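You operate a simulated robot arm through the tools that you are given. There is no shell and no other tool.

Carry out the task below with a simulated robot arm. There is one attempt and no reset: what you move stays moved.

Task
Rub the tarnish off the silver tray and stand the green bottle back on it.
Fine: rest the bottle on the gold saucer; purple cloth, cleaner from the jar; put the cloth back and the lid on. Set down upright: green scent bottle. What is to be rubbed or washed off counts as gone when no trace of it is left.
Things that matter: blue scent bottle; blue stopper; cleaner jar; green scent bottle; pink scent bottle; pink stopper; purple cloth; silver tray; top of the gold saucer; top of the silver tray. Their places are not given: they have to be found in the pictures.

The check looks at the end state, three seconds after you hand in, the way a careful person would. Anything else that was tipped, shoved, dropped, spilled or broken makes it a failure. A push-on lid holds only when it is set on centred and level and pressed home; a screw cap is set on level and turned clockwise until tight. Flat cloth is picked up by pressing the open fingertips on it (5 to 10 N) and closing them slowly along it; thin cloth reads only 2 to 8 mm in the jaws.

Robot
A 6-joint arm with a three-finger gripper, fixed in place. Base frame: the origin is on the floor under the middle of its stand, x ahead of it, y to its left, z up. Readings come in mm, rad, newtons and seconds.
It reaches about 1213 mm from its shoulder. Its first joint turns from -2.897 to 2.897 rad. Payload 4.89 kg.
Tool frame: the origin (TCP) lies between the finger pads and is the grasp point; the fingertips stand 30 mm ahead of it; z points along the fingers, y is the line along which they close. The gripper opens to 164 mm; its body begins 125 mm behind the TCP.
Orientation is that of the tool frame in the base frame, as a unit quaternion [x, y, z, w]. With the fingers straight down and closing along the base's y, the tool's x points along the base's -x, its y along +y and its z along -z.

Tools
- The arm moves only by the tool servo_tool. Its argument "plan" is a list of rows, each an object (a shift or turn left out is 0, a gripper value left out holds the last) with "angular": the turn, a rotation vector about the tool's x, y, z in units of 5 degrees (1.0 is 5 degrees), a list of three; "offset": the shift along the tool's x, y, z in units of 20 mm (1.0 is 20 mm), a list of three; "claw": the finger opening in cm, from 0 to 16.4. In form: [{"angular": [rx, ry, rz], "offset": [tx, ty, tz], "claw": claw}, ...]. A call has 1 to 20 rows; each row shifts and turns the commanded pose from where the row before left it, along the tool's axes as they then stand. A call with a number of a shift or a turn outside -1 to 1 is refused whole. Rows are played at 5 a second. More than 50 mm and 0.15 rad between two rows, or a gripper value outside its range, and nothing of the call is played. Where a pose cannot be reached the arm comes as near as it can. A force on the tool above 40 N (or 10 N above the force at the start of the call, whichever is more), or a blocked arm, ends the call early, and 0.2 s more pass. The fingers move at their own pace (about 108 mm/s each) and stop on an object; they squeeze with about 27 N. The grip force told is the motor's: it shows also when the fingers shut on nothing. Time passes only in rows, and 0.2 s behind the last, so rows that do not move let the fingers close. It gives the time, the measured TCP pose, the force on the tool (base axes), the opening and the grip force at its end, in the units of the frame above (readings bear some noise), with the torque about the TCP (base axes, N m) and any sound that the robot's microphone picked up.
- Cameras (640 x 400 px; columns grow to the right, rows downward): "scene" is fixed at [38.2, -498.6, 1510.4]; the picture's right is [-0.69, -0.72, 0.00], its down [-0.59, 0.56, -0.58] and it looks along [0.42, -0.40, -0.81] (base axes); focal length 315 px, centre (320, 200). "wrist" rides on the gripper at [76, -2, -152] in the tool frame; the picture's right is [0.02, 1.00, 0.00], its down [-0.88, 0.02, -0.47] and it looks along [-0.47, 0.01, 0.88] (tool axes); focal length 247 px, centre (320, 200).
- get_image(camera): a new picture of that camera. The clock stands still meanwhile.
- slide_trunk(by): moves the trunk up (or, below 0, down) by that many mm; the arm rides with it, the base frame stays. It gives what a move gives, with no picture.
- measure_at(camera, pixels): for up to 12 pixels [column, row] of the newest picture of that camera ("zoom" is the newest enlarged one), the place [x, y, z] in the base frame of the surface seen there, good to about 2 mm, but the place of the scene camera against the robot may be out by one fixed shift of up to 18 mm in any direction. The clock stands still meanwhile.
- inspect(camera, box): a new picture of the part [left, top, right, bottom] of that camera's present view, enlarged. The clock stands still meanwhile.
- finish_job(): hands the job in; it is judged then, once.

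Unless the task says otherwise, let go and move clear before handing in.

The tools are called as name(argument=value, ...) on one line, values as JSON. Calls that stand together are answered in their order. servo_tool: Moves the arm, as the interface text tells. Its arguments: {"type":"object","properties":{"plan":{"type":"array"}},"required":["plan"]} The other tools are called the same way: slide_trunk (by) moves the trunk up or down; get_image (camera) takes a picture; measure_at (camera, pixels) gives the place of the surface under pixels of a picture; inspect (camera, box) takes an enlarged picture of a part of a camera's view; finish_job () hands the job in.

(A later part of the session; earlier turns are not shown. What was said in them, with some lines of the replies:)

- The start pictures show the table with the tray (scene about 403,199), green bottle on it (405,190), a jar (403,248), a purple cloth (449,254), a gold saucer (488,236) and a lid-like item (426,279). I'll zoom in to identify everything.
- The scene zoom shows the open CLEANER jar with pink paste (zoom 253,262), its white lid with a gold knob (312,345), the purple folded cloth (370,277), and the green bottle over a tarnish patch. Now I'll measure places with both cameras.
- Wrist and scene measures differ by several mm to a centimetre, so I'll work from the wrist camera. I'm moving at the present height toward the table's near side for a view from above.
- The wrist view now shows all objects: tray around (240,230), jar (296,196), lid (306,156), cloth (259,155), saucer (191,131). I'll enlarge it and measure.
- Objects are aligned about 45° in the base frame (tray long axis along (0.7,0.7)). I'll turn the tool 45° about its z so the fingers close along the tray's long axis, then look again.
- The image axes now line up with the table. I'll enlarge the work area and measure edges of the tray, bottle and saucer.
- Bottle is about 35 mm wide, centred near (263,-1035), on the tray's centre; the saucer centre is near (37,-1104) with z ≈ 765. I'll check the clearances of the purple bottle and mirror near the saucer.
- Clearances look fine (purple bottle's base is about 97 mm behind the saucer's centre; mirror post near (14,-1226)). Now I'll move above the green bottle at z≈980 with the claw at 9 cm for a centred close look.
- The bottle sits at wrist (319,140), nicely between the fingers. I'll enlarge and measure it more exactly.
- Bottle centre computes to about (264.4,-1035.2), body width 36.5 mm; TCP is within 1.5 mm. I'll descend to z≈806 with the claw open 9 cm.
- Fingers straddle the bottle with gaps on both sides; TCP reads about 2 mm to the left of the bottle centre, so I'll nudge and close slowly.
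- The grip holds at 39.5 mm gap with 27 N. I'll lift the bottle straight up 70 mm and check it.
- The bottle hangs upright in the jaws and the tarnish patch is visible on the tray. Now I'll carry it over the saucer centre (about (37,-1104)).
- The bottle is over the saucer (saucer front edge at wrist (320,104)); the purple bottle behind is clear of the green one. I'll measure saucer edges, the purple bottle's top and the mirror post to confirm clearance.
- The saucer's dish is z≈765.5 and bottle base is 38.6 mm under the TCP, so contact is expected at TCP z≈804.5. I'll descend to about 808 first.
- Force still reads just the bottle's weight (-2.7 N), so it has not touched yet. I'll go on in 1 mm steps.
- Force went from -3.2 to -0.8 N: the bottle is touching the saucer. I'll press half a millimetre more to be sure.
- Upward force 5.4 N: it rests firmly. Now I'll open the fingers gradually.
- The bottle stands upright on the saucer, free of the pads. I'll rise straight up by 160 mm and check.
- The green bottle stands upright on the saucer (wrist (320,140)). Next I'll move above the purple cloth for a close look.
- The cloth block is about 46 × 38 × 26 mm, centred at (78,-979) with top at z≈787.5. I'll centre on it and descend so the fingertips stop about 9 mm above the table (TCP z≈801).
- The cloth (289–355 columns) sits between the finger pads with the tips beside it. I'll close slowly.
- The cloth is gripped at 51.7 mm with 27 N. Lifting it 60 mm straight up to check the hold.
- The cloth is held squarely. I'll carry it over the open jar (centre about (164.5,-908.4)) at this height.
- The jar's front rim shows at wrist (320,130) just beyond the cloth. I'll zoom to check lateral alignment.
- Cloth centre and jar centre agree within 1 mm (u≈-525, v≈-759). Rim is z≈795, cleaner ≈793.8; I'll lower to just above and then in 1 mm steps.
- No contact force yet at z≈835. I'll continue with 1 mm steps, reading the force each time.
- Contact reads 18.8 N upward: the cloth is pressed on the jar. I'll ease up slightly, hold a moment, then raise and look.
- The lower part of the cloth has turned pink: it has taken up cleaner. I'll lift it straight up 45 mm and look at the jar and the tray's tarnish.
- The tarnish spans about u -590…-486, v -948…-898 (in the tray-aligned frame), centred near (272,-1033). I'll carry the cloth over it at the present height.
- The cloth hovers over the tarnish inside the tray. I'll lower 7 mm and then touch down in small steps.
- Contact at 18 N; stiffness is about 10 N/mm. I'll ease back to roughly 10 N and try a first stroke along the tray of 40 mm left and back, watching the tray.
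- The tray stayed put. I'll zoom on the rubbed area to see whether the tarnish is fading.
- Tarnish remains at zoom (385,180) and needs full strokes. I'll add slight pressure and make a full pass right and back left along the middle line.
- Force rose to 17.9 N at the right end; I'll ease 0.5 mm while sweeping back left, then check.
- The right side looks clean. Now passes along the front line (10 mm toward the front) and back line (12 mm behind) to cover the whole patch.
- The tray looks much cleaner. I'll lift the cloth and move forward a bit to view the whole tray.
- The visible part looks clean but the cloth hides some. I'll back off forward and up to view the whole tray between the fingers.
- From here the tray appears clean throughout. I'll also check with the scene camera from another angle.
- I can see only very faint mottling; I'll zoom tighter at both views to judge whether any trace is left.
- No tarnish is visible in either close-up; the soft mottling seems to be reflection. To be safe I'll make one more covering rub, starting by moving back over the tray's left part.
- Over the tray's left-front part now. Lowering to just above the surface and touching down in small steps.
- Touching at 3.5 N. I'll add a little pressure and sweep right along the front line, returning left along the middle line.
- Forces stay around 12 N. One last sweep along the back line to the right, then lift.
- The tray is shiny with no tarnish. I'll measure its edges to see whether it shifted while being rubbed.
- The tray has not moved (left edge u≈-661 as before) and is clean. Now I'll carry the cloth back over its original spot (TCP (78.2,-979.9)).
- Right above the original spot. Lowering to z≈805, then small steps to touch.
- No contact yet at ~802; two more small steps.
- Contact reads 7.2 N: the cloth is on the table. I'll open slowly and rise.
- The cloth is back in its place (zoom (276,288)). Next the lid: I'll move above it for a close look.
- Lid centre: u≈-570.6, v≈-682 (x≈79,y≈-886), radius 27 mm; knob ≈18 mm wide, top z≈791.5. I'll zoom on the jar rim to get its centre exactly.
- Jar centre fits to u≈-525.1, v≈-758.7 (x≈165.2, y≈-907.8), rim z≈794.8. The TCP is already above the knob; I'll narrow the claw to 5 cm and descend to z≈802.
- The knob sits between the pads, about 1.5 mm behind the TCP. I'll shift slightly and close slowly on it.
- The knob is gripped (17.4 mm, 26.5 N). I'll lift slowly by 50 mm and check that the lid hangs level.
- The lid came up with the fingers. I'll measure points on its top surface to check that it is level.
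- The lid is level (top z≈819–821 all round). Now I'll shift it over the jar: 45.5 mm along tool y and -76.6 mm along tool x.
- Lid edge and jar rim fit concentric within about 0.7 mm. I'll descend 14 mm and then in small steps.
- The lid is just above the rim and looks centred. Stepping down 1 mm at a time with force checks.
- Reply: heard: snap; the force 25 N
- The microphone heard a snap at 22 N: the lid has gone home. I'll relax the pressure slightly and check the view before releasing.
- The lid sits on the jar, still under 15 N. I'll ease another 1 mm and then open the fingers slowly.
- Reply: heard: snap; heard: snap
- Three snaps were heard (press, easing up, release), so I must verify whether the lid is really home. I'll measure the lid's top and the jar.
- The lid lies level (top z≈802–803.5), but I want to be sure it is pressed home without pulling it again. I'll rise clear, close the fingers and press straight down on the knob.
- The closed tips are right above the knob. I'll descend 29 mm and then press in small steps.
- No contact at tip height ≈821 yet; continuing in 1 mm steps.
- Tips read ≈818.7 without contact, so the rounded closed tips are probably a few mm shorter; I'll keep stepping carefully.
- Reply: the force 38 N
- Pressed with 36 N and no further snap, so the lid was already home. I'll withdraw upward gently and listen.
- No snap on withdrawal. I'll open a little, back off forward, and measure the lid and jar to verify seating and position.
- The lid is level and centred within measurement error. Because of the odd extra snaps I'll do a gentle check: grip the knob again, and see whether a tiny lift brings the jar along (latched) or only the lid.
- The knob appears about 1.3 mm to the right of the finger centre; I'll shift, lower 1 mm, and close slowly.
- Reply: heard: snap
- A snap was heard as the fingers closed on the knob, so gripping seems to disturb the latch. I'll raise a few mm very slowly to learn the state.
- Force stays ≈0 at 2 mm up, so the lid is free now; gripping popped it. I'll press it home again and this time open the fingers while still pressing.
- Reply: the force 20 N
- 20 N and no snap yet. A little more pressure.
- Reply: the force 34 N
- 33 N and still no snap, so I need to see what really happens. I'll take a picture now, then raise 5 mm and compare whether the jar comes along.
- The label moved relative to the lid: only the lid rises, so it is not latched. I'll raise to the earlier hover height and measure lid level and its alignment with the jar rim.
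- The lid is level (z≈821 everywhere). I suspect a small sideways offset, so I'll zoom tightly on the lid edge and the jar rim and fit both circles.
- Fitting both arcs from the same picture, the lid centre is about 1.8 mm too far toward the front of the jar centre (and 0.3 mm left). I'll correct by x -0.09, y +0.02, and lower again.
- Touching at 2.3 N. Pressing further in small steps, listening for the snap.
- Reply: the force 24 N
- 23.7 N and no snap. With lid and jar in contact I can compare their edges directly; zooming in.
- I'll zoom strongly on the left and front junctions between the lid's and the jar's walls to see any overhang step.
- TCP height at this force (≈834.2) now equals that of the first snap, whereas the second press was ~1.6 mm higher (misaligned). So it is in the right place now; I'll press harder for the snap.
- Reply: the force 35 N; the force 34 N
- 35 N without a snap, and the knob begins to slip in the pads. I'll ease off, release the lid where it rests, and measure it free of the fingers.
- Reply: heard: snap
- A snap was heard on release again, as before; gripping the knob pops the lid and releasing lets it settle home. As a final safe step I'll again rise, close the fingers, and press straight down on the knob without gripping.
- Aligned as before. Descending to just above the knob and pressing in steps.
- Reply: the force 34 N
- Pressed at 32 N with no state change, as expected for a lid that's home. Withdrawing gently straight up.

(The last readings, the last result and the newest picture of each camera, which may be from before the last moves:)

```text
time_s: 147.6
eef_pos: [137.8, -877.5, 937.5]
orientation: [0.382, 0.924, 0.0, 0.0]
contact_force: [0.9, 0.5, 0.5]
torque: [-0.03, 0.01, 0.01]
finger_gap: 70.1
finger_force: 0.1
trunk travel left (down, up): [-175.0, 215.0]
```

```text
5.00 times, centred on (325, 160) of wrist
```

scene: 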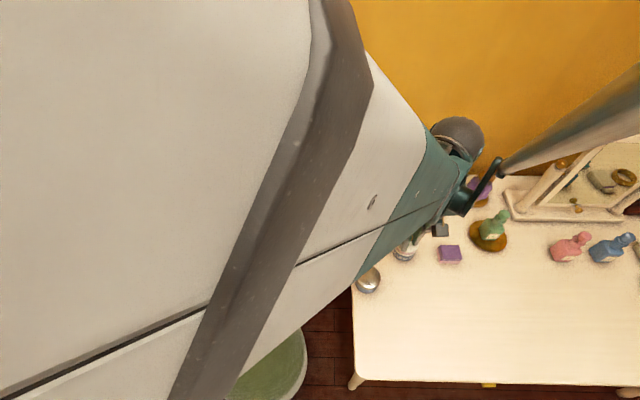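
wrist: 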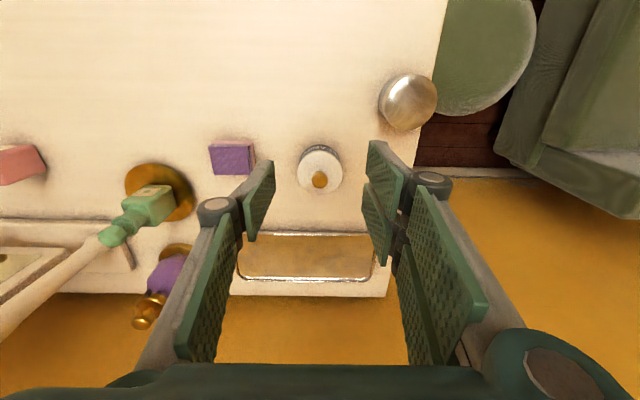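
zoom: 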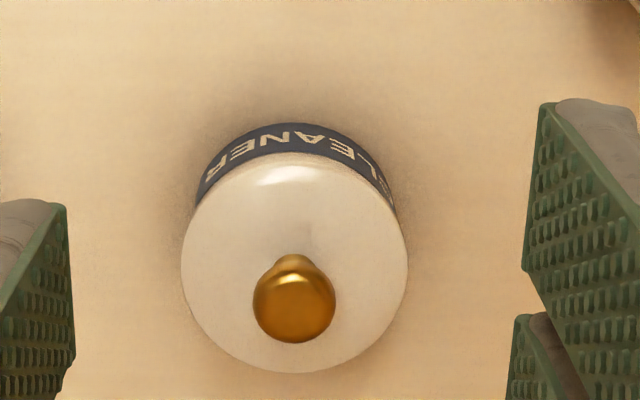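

The lid looks concentric with the jar (lid 182–407, jar 196–397 in the zoom). I'll verify from the scene camera as well.

inspect(camera="scene", box=[385, 225, 425, 265])

measure_at(camera="wrist", pixels=[[317, 173], [330, 165], [305, 165], [320, 153], [335, 180], [303, 180], [320, 190], [344, 172], [234, 160], [150, 200], [300, 240], [250, 275]])

```text
10.00 times, centred on (405, 245) of scene
```

zoom: 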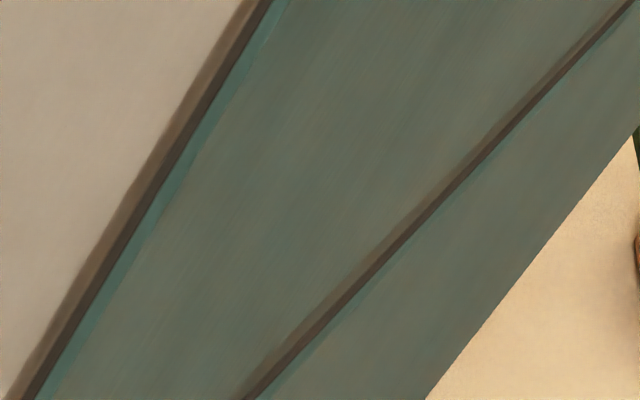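

```text
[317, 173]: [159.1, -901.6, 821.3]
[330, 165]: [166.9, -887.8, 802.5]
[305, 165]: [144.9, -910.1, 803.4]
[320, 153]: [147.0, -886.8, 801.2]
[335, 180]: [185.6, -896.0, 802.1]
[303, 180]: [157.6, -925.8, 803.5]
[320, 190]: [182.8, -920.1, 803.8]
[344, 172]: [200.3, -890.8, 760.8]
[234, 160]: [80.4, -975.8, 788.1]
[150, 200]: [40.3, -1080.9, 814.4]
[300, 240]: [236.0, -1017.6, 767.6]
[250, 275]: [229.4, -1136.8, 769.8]
```

The lid is on and level. Now to fetch the green bottle: moving back above the saucer at z≈965 with the claw at 7.5 cm.

servo_tool(plan=[{"offset": [-0.369, -0.9625, -0.125], "claw": 7.5}, {"offset": [-0.369, -0.9625, -0.125]}, {"offset": [-0.369, -0.9625, -0.125]}, {"offset": [-0.369, -0.9625, -0.125]}, {"offset": [-0.369, -0.9625, -0.125]}, {"offset": [-0.369, -0.9625, -0.125]}, {"offset": [-0.369, -0.9625, -0.125]}, {"offset": [-0.369, -0.9625, -0.125]}, {"offset": [-0.369, -0.9625, -0.125]}, {"offset": [-0.369, -0.9625, -0.125]}, {"offset": [-0.369, -0.9625, -0.125]}, {"offset": [-0.369, -0.9625, -0.125]}, {"offset": [0, 0, 0]}, {"offset": [0, 0, 0]}])

get_image(camera="wrist")

inspect(camera="wrist", box=[256, 85, 384, 185])

get_image(camera="scene")

```text
time_s: 150.6
eef_pos: [37.9, -1104.5, 965.2]
orientation: [0.383, 0.924, 0.001, 0.001]
contact_force: [-0.1, 0.8, -0.6]
torque: [0.04, -0.04, 0.02]
finger_gap: 74.9
finger_force: 0.0
trunk travel left (down, up): [-175.0, 215.0]
```

```text
taken
```

wrist: 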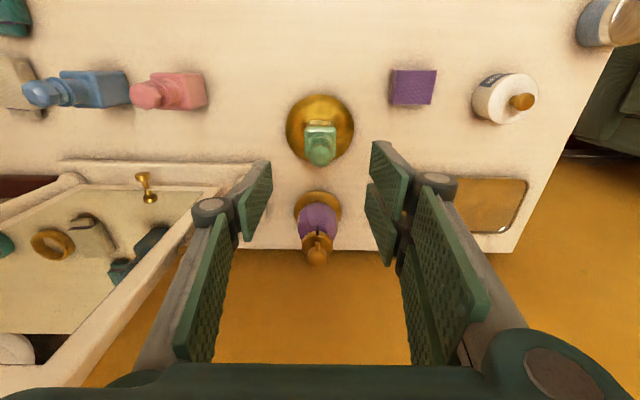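

```text
4.00 times, centred on (320, 135) of wrist
```

zoom: 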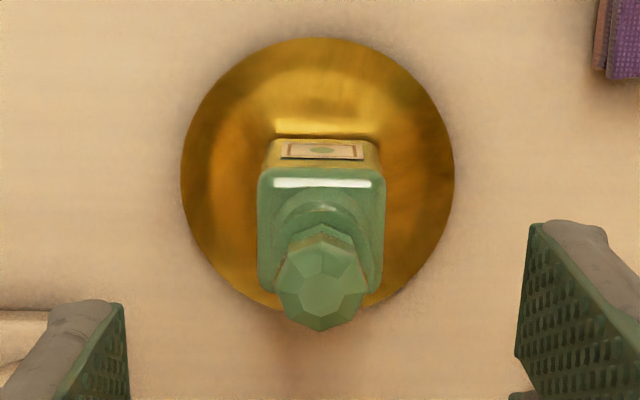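

```text
taken
```

scene: 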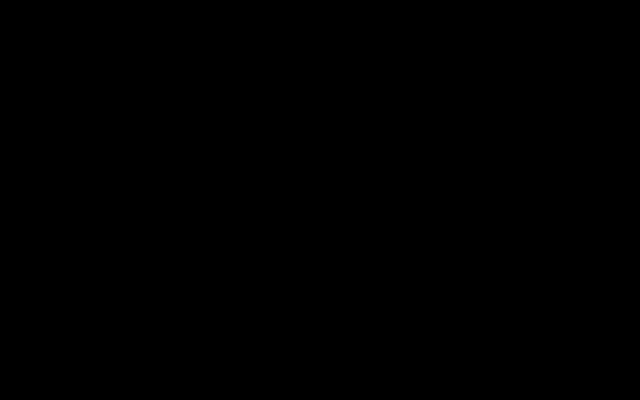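

measure_at(camera="zoom", pixels=[[260, 195], [382, 195], [321, 182], [261, 240], [381, 245], [320, 285]])

```text
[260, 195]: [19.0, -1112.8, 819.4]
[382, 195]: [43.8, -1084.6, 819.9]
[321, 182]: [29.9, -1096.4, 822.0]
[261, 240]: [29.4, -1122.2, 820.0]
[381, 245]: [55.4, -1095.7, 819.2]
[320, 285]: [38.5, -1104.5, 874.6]
```

Bottle centre matches the TCP within 0.5 mm. Descending to z≈804.5 with the claw at 7.5 cm.

servo_tool(plan=[{"offset": [0, 0, 0.9]}, {"offset": [0, 0, 1]}, {"offset": [0, 0, 1]}, {"offset": [0, 0, 1]}, {"offset": [0, 0, 1]}, {"offset": [0, 0, 1]}, {"offset": [0, 0, 1]}, {"offset": [0, 0, 0.7]}, {"offset": [0, 0, 0.43]}, {"offset": [0, 0, 0]}])

get_image(camera="wrist")

```text
time_s: 152.8
eef_pos: [38.5, -1104.2, 805.9]
orientation: [0.383, 0.924, 0.0, -0.001]
contact_force: [0.0, 0.5, -0.2]
torque: [0.03, -0.02, 0.0]
finger_gap: 75.1
finger_force: 0.0
trunk travel left (down, up): [-175.0, 215.0]
```

```text
taken
```

wrist: 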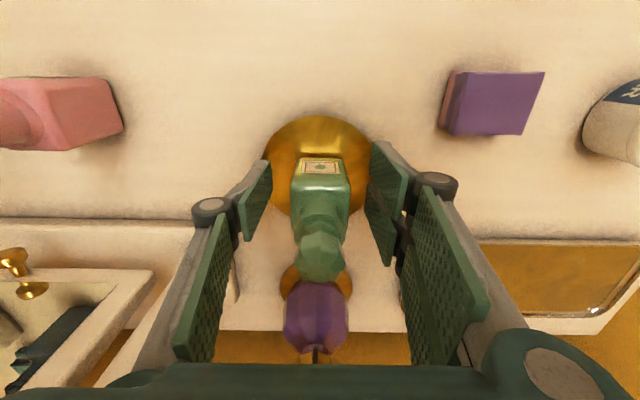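

The bottle stands between the pads, centred. Closing slowly to grip it.

servo_tool(plan=[{"offset": [0, 0, 0.04], "claw": 6.5}, {"claw": 5.6}, {"claw": 5.0}, {"claw": 4.6}, {"claw": 4.3}, {"claw": 4.1}, {"claw": 3.9}, {"claw": 3.7}, {"claw": 3.4}, {"claw": 3.0}, {"claw": 2.5}, {"claw": 2.5}])

servo_tool(plan=[{"offset": [0, 0, -0.25]}, {"offset": [0, 0, -0.5]}, {"offset": [0, 0, -0.75]}, {"offset": [0, 0, -0.75]}, {"offset": [0, 0, -0.75]}, {"offset": [0, 0, -0.5]}, {"offset": [0, 0, 0]}])

get_image(camera="wrist")

```text
time_s: 155.4
eef_pos: [38.4, -1105.1, 805.4]
orientation: [0.383, 0.924, 0.0, 0.0]
contact_force: [0.7, 0.4, 0.2]
torque: [0.01, 0.01, 0.04]
finger_gap: 39.7
finger_force: 27.4
trunk travel left (down, up): [-175.0, 215.0]
```

```text
time_s: 157.0
eef_pos: [38.4, -1102.5, 875.5]
orientation: [0.383, 0.924, -0.001, 0.0]
contact_force: [-0.2, -0.5, -2.4]
torque: [0.02, 0.01, -0.04]
finger_gap: 39.9
finger_force: 26.8
trunk travel left (down, up): [-175.0, 215.0]
```

```text
taken
```

wrist: 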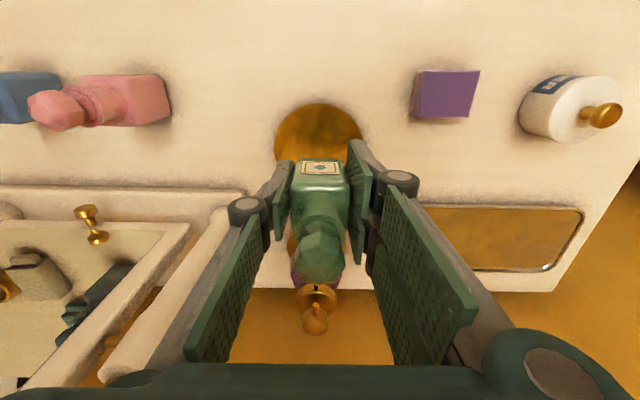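

The bottle is held upright at 70 mm lift. Carrying it back over the tray centre along the same path.

servo_tool(plan=[{"offset": [-0.505, 0.951, 0]}, {"offset": [-0.505, 0.951, 0]}, {"offset": [-0.505, 0.951, 0]}, {"offset": [-0.505, 0.951, 0]}, {"offset": [-0.505, 0.951, 0]}, {"offset": [-0.505, 0.951, 0]}, {"offset": [-0.505, 0.951, 0]}, {"offset": [-0.505, 0.951, 0]}, {"offset": [-0.505, 0.951, 0]}, {"offset": [-0.505, 0.951, 0]}, {"offset": [-0.505, 0.951, 0]}, {"offset": [0, 0, 0]}, {"offset": [0, 0, 0]}])

get_image(camera="wrist")

get_image(camera="scene")

inspect(camera="scene", box=[340, 160, 520, 300])

```text
time_s: 159.8
eef_pos: [264.3, -1034.8, 874.9]
orientation: [0.383, 0.924, -0.001, 0.001]
contact_force: [1.0, -0.5, -2.9]
torque: [0.0, 0.05, -0.02]
finger_gap: 39.5
finger_force: 27.1
trunk travel left (down, up): [-175.0, 215.0]
```

```text
taken
```

wrist: 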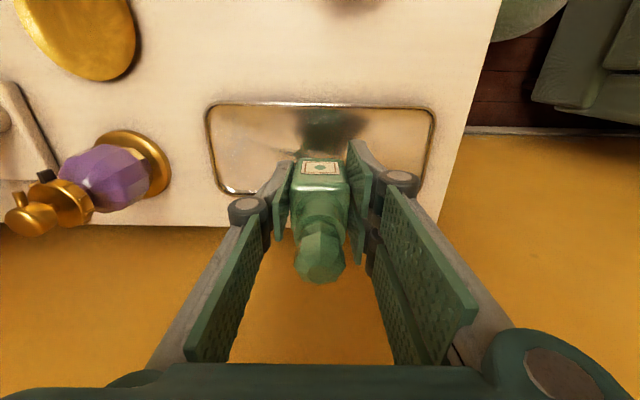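

```text
taken
```

scene: 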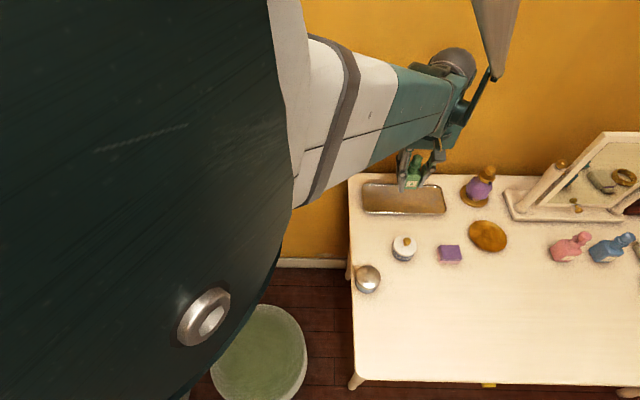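

```text
2.86 times, centred on (430, 230) of scene
```

zoom: 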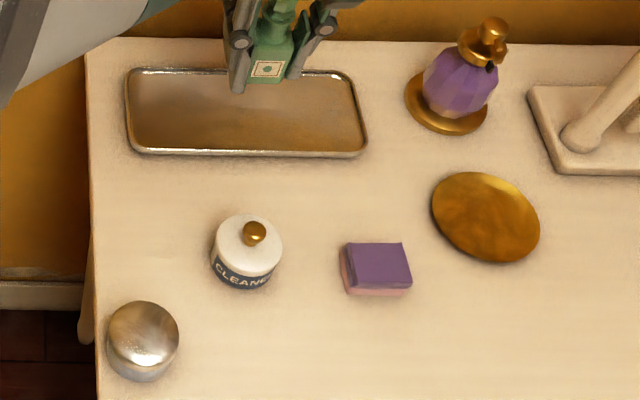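

The scene camera now sees the jar well; I'll zoom on it while the way is clear.

inspect(camera="scene", box=[388, 228, 420, 264])

inspect(camera="scene", box=[355, 165, 455, 225])

```text
11.11 times, centred on (404, 246) of scene
```

zoom: 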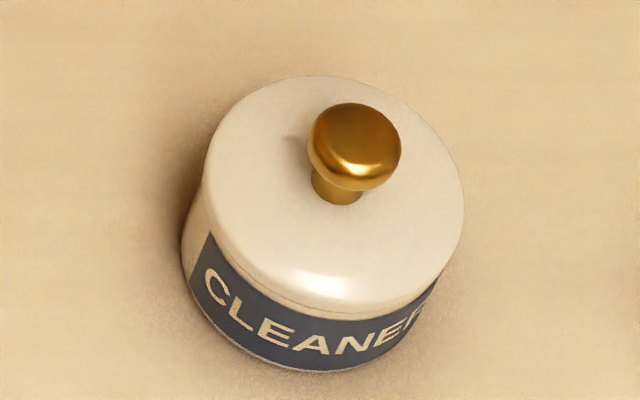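

```text
6.40 times, centred on (405, 195) of scene
```

zoom: 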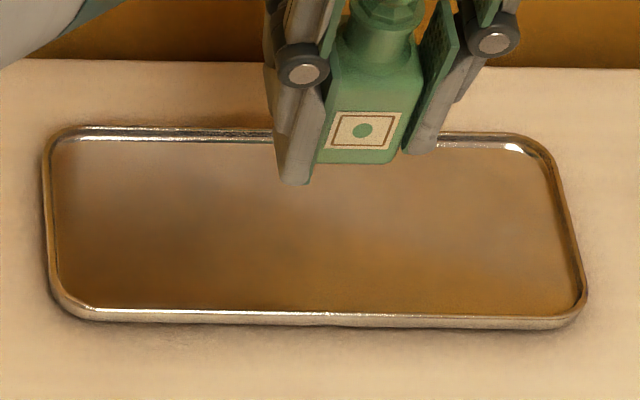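

The lid looks flush, level and centred, and the tray is clean. Now I'll lower the bottle to about 4 mm above the tray, then in 1 mm steps.

servo_tool(plan=[{"offset": [0, 0, 0.7]}, {"offset": [0, 0, 0.7]}, {"offset": [0, 0, 0.7]}, {"offset": [0, 0, 0.6]}, {"offset": [0, 0, 0.4]}, {"offset": [0, 0, 0]}])

servo_tool(plan=[{"offset": [0, 0, 0.06]}, {"offset": [0, 0, 0.05]}, {"offset": [0, 0, 0]}])

get_image(camera="wrist")

```text
time_s: 161.2
eef_pos: [264.5, -1035.1, 813.3]
orientation: [0.382, 0.924, 0.0, 0.0]
contact_force: [0.3, 0.9, -2.2]
torque: [0.03, 0.01, 0.01]
finger_gap: 39.6
finger_force: 27.0
trunk travel left (down, up): [-175.0, 215.0]
```

```text
time_s: 162.0
eef_pos: [263.4, -1035.5, 811.0]
orientation: [0.382, 0.924, 0.0, 0.0]
contact_force: [0.3, -0.2, -2.6]
torque: [0.0, -0.01, -0.02]
finger_gap: 39.7
finger_force: 27.1
trunk travel left (down, up): [-175.0, 215.0]
```

```text
taken
```

wrist: 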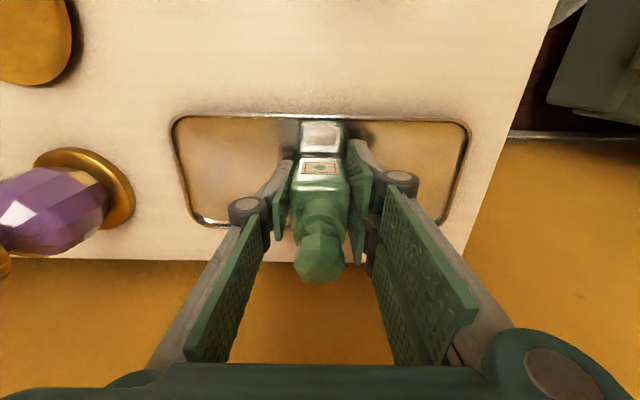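

Still hanging freely (-2.6 N), well centred in the tray. Continuing with 1 mm steps.

servo_tool(plan=[{"offset": [0, 0, 0.05]}, {"offset": [0, 0, 0]}])

servo_tool(plan=[{"offset": [0, 0, 0.05]}, {"offset": [0, 0, 0]}])

servo_tool(plan=[{"offset": [0, 0, 0.04]}, {"offset": [0, 0, 0]}])

```text
time_s: 162.6
eef_pos: [263.8, -1034.8, 810.7]
orientation: [0.383, 0.924, 0.0, 0.001]
contact_force: [0.5, 0.3, -2.2]
torque: [-0.01, 0.02, -0.01]
finger_gap: 39.9
finger_force: 27.2
trunk travel left (down, up): [-175.0, 215.0]
```

```text
time_s: 163.2
eef_pos: [262.9, -1035.5, 809.3]
orientation: [0.382, 0.924, 0.001, 0.0]
contact_force: [0.1, -0.3, -3.5]
torque: [0.06, -0.02, 0.0]
finger_gap: 39.7
finger_force: 27.0
trunk travel left (down, up): [-175.0, 215.0]
```

```text
time_s: 163.8
eef_pos: [264.6, -1034.9, 808.3]
orientation: [0.383, 0.924, 0.0, 0.001]
contact_force: [-1.0, -0.1, -2.9]
torque: [0.0, -0.02, 0.01]
finger_gap: 40.0
finger_force: 27.4
trunk travel left (down, up): [-175.0, 215.0]
```

servo_tool(plan=[{"offset": [0, 0, 0.04]}, {"offset": [0, 0, 0]}])

servo_tool(plan=[{"offset": [0, 0, 0.03]}, {"offset": [0, 0, 0]}])

```text
time_s: 164.4
eef_pos: [263.9, -1035.2, 807.4]
orientation: [0.383, 0.924, 0.001, -0.001]
contact_force: [1.2, -0.2, 3.8]
torque: [-0.1, 0.06, -0.03]
finger_gap: 39.8
finger_force: 27.0
trunk travel left (down, up): [-175.0, 215.0]
```

```text
time_s: 165.0
eef_pos: [264.6, -1034.6, 806.7]
orientation: [0.383, 0.924, -0.001, 0.001]
contact_force: [1.9, -7.4, 16.7]
torque: [-0.23, -0.09, -0.02]
finger_gap: 39.8
finger_force: 26.4
trunk travel left (down, up): [-175.0, 215.0]
```

Contact at 16.7 N; I'll ease back a bit and open slowly.

servo_tool(plan=[{"offset": [0, 0, -0.035]}, {"offset": [0, 0, 0]}, {"claw": 4.0}, {"claw": 4.2}, {"claw": 4.5}, {"claw": 5.0}, {"claw": 5.6}, {"claw": 6.3}, {"claw": 7.0}, {"claw": 7.6}, {"claw": 8.2}, {"claw": 8.2}])

get_image(camera="wrist")

```text
time_s: 167.6
eef_pos: [264.3, -1035.3, 807.7]
orientation: [0.382, 0.924, -0.001, 0.0]
contact_force: [-0.1, -0.9, -0.4]
torque: [0.03, -0.02, -0.02]
finger_gap: 82.2
finger_force: 0.0
trunk travel left (down, up): [-175.0, 215.0]
```

```text
taken
```

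wrist: 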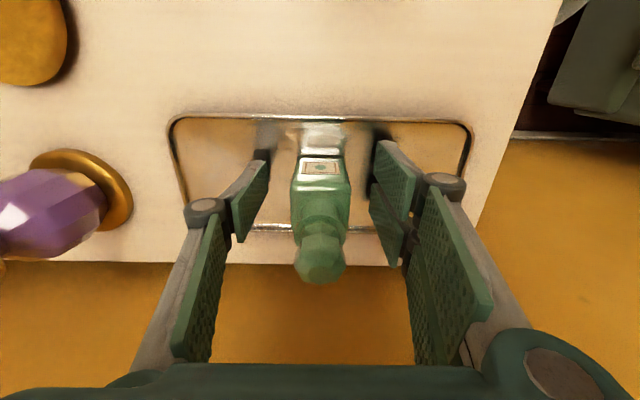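

The bottle stands upright on the tray with both sides free. Rising straight up, then backing off for a full check.

servo_tool(plan=[{"offset": [0, 0, -0.4]}, {"offset": [0, 0, -0.8]}, {"offset": [0, 0, -1]}, {"offset": [0, 0, -1]}, {"offset": [0, 0, -1]}, {"offset": [0, 0, -1]}, {"offset": [0, 0, -1]}, {"offset": [0, 0, -1]}, {"offset": [0, 0, -1]}, {"offset": [0, 0, -1]}, {"offset": [0, 0, -1]}, {"offset": [0, 0, 0]}])

get_image(camera="wrist")

get_image(camera="scene")

```text
time_s: 170.2
eef_pos: [264.8, -1034.0, 1011.4]
orientation: [0.383, 0.924, 0.0, 0.0]
contact_force: [1.3, 0.7, -0.6]
torque: [-0.04, -0.01, -0.04]
finger_gap: 82.1
finger_force: 0.0
trunk travel left (down, up): [-175.0, 215.0]
```

```text
taken
```

wrist: 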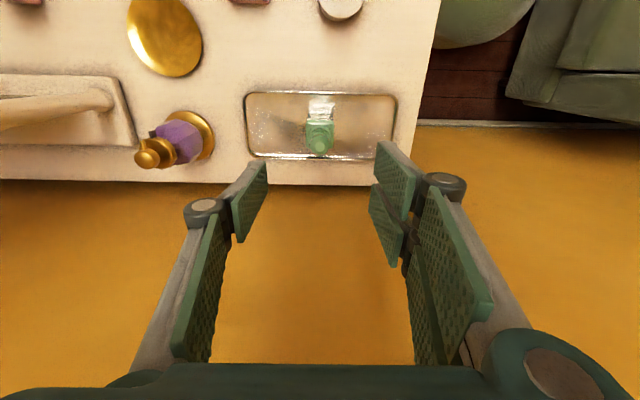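

```text
taken
```

scene: 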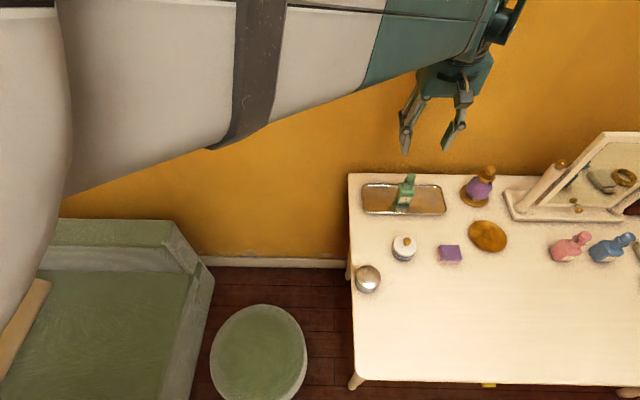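

inspect(camera="scene", box=[340, 160, 520, 300])

inspect(camera="wrist", box=[235, 80, 405, 170])

inspect(camera="scene", box=[355, 170, 455, 220])

inspect(camera="scene", box=[384, 228, 424, 266])

```text
2.86 times, centred on (430, 230) of scene
```

zoom: 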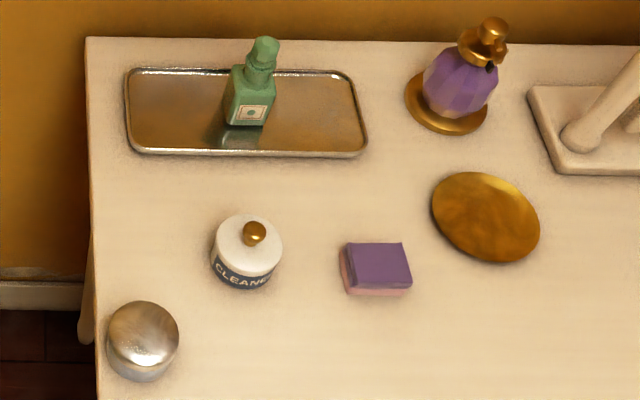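

```text
3.76 times, centred on (320, 125) of wrist
```

zoom: 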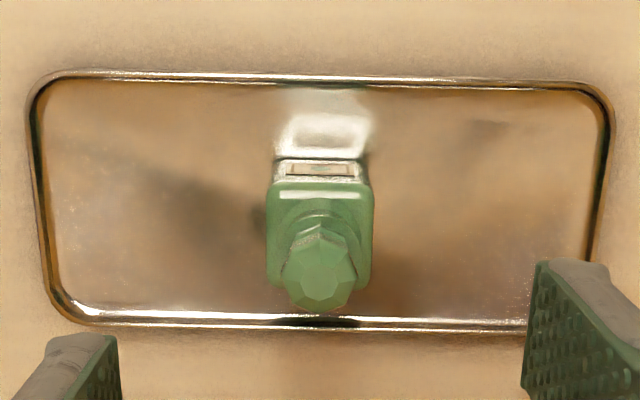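

```text
6.40 times, centred on (405, 195) of scene
```

zoom: 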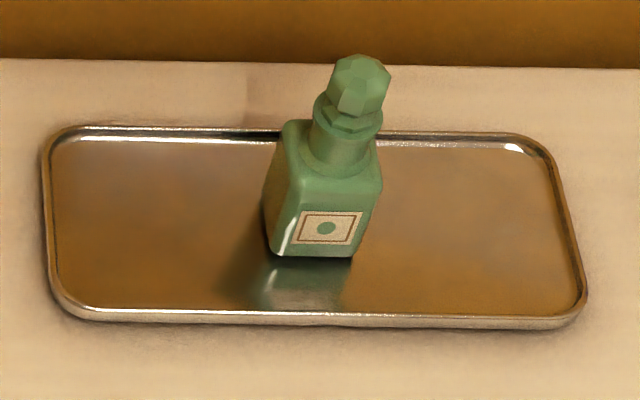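

```text
10.53 times, centred on (404, 247) of scene
```

zoom: 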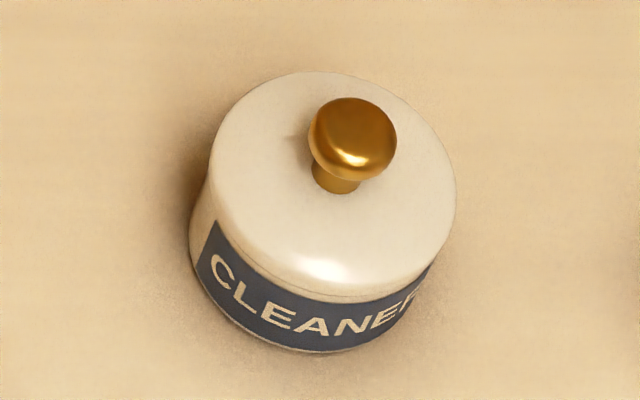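

All checks look right. The green bottle stands upright in the middle of the clean tray, at (330,190) in the zoomed scene picture. The cloth is back in its place and the gold saucer is empty. The lid sits flush and level on the jar: it snapped home and then held a 32 N press. The gripper is clear, so I'm handing in.

finish_job()

```text
The job is handed in.
```

The tray is rubbed clean, the green bottle is standing upright in the middle of it, and the job is handed in. The result of the check has not come back.

- **Tarnish:** I rubbed the patch twice with the purple cloth and cleaner from the jar. The close-ups from both cameras showed no trace of it afterwards. The patch directly under the bottle can't be seen now, but it looked clean before I set the bottle down.
- **Bottle:** it rested on the gold saucer during the rubbing and went back to its original spot on the tray.
- **Cloth:** it is back where it lay, within a millimetre or so, with some pink cleaner left on its underside.
- **Lid:** this is the part I am least sure of. It snapped on, but gripping the knob again to check it popped it off. I reseated it, heard it snap again when I let go, and then pressed it at 32 N with closed fingers. It looked level, flush and centred in the last pictures, but I did not pull on it again to test it.
- **Other things:** the jar probably moved about 2 mm while I worked on the lid. The tray measured unmoved after the rubbing, and nothing else looked tipped, shoved or spilled in the last pictures.
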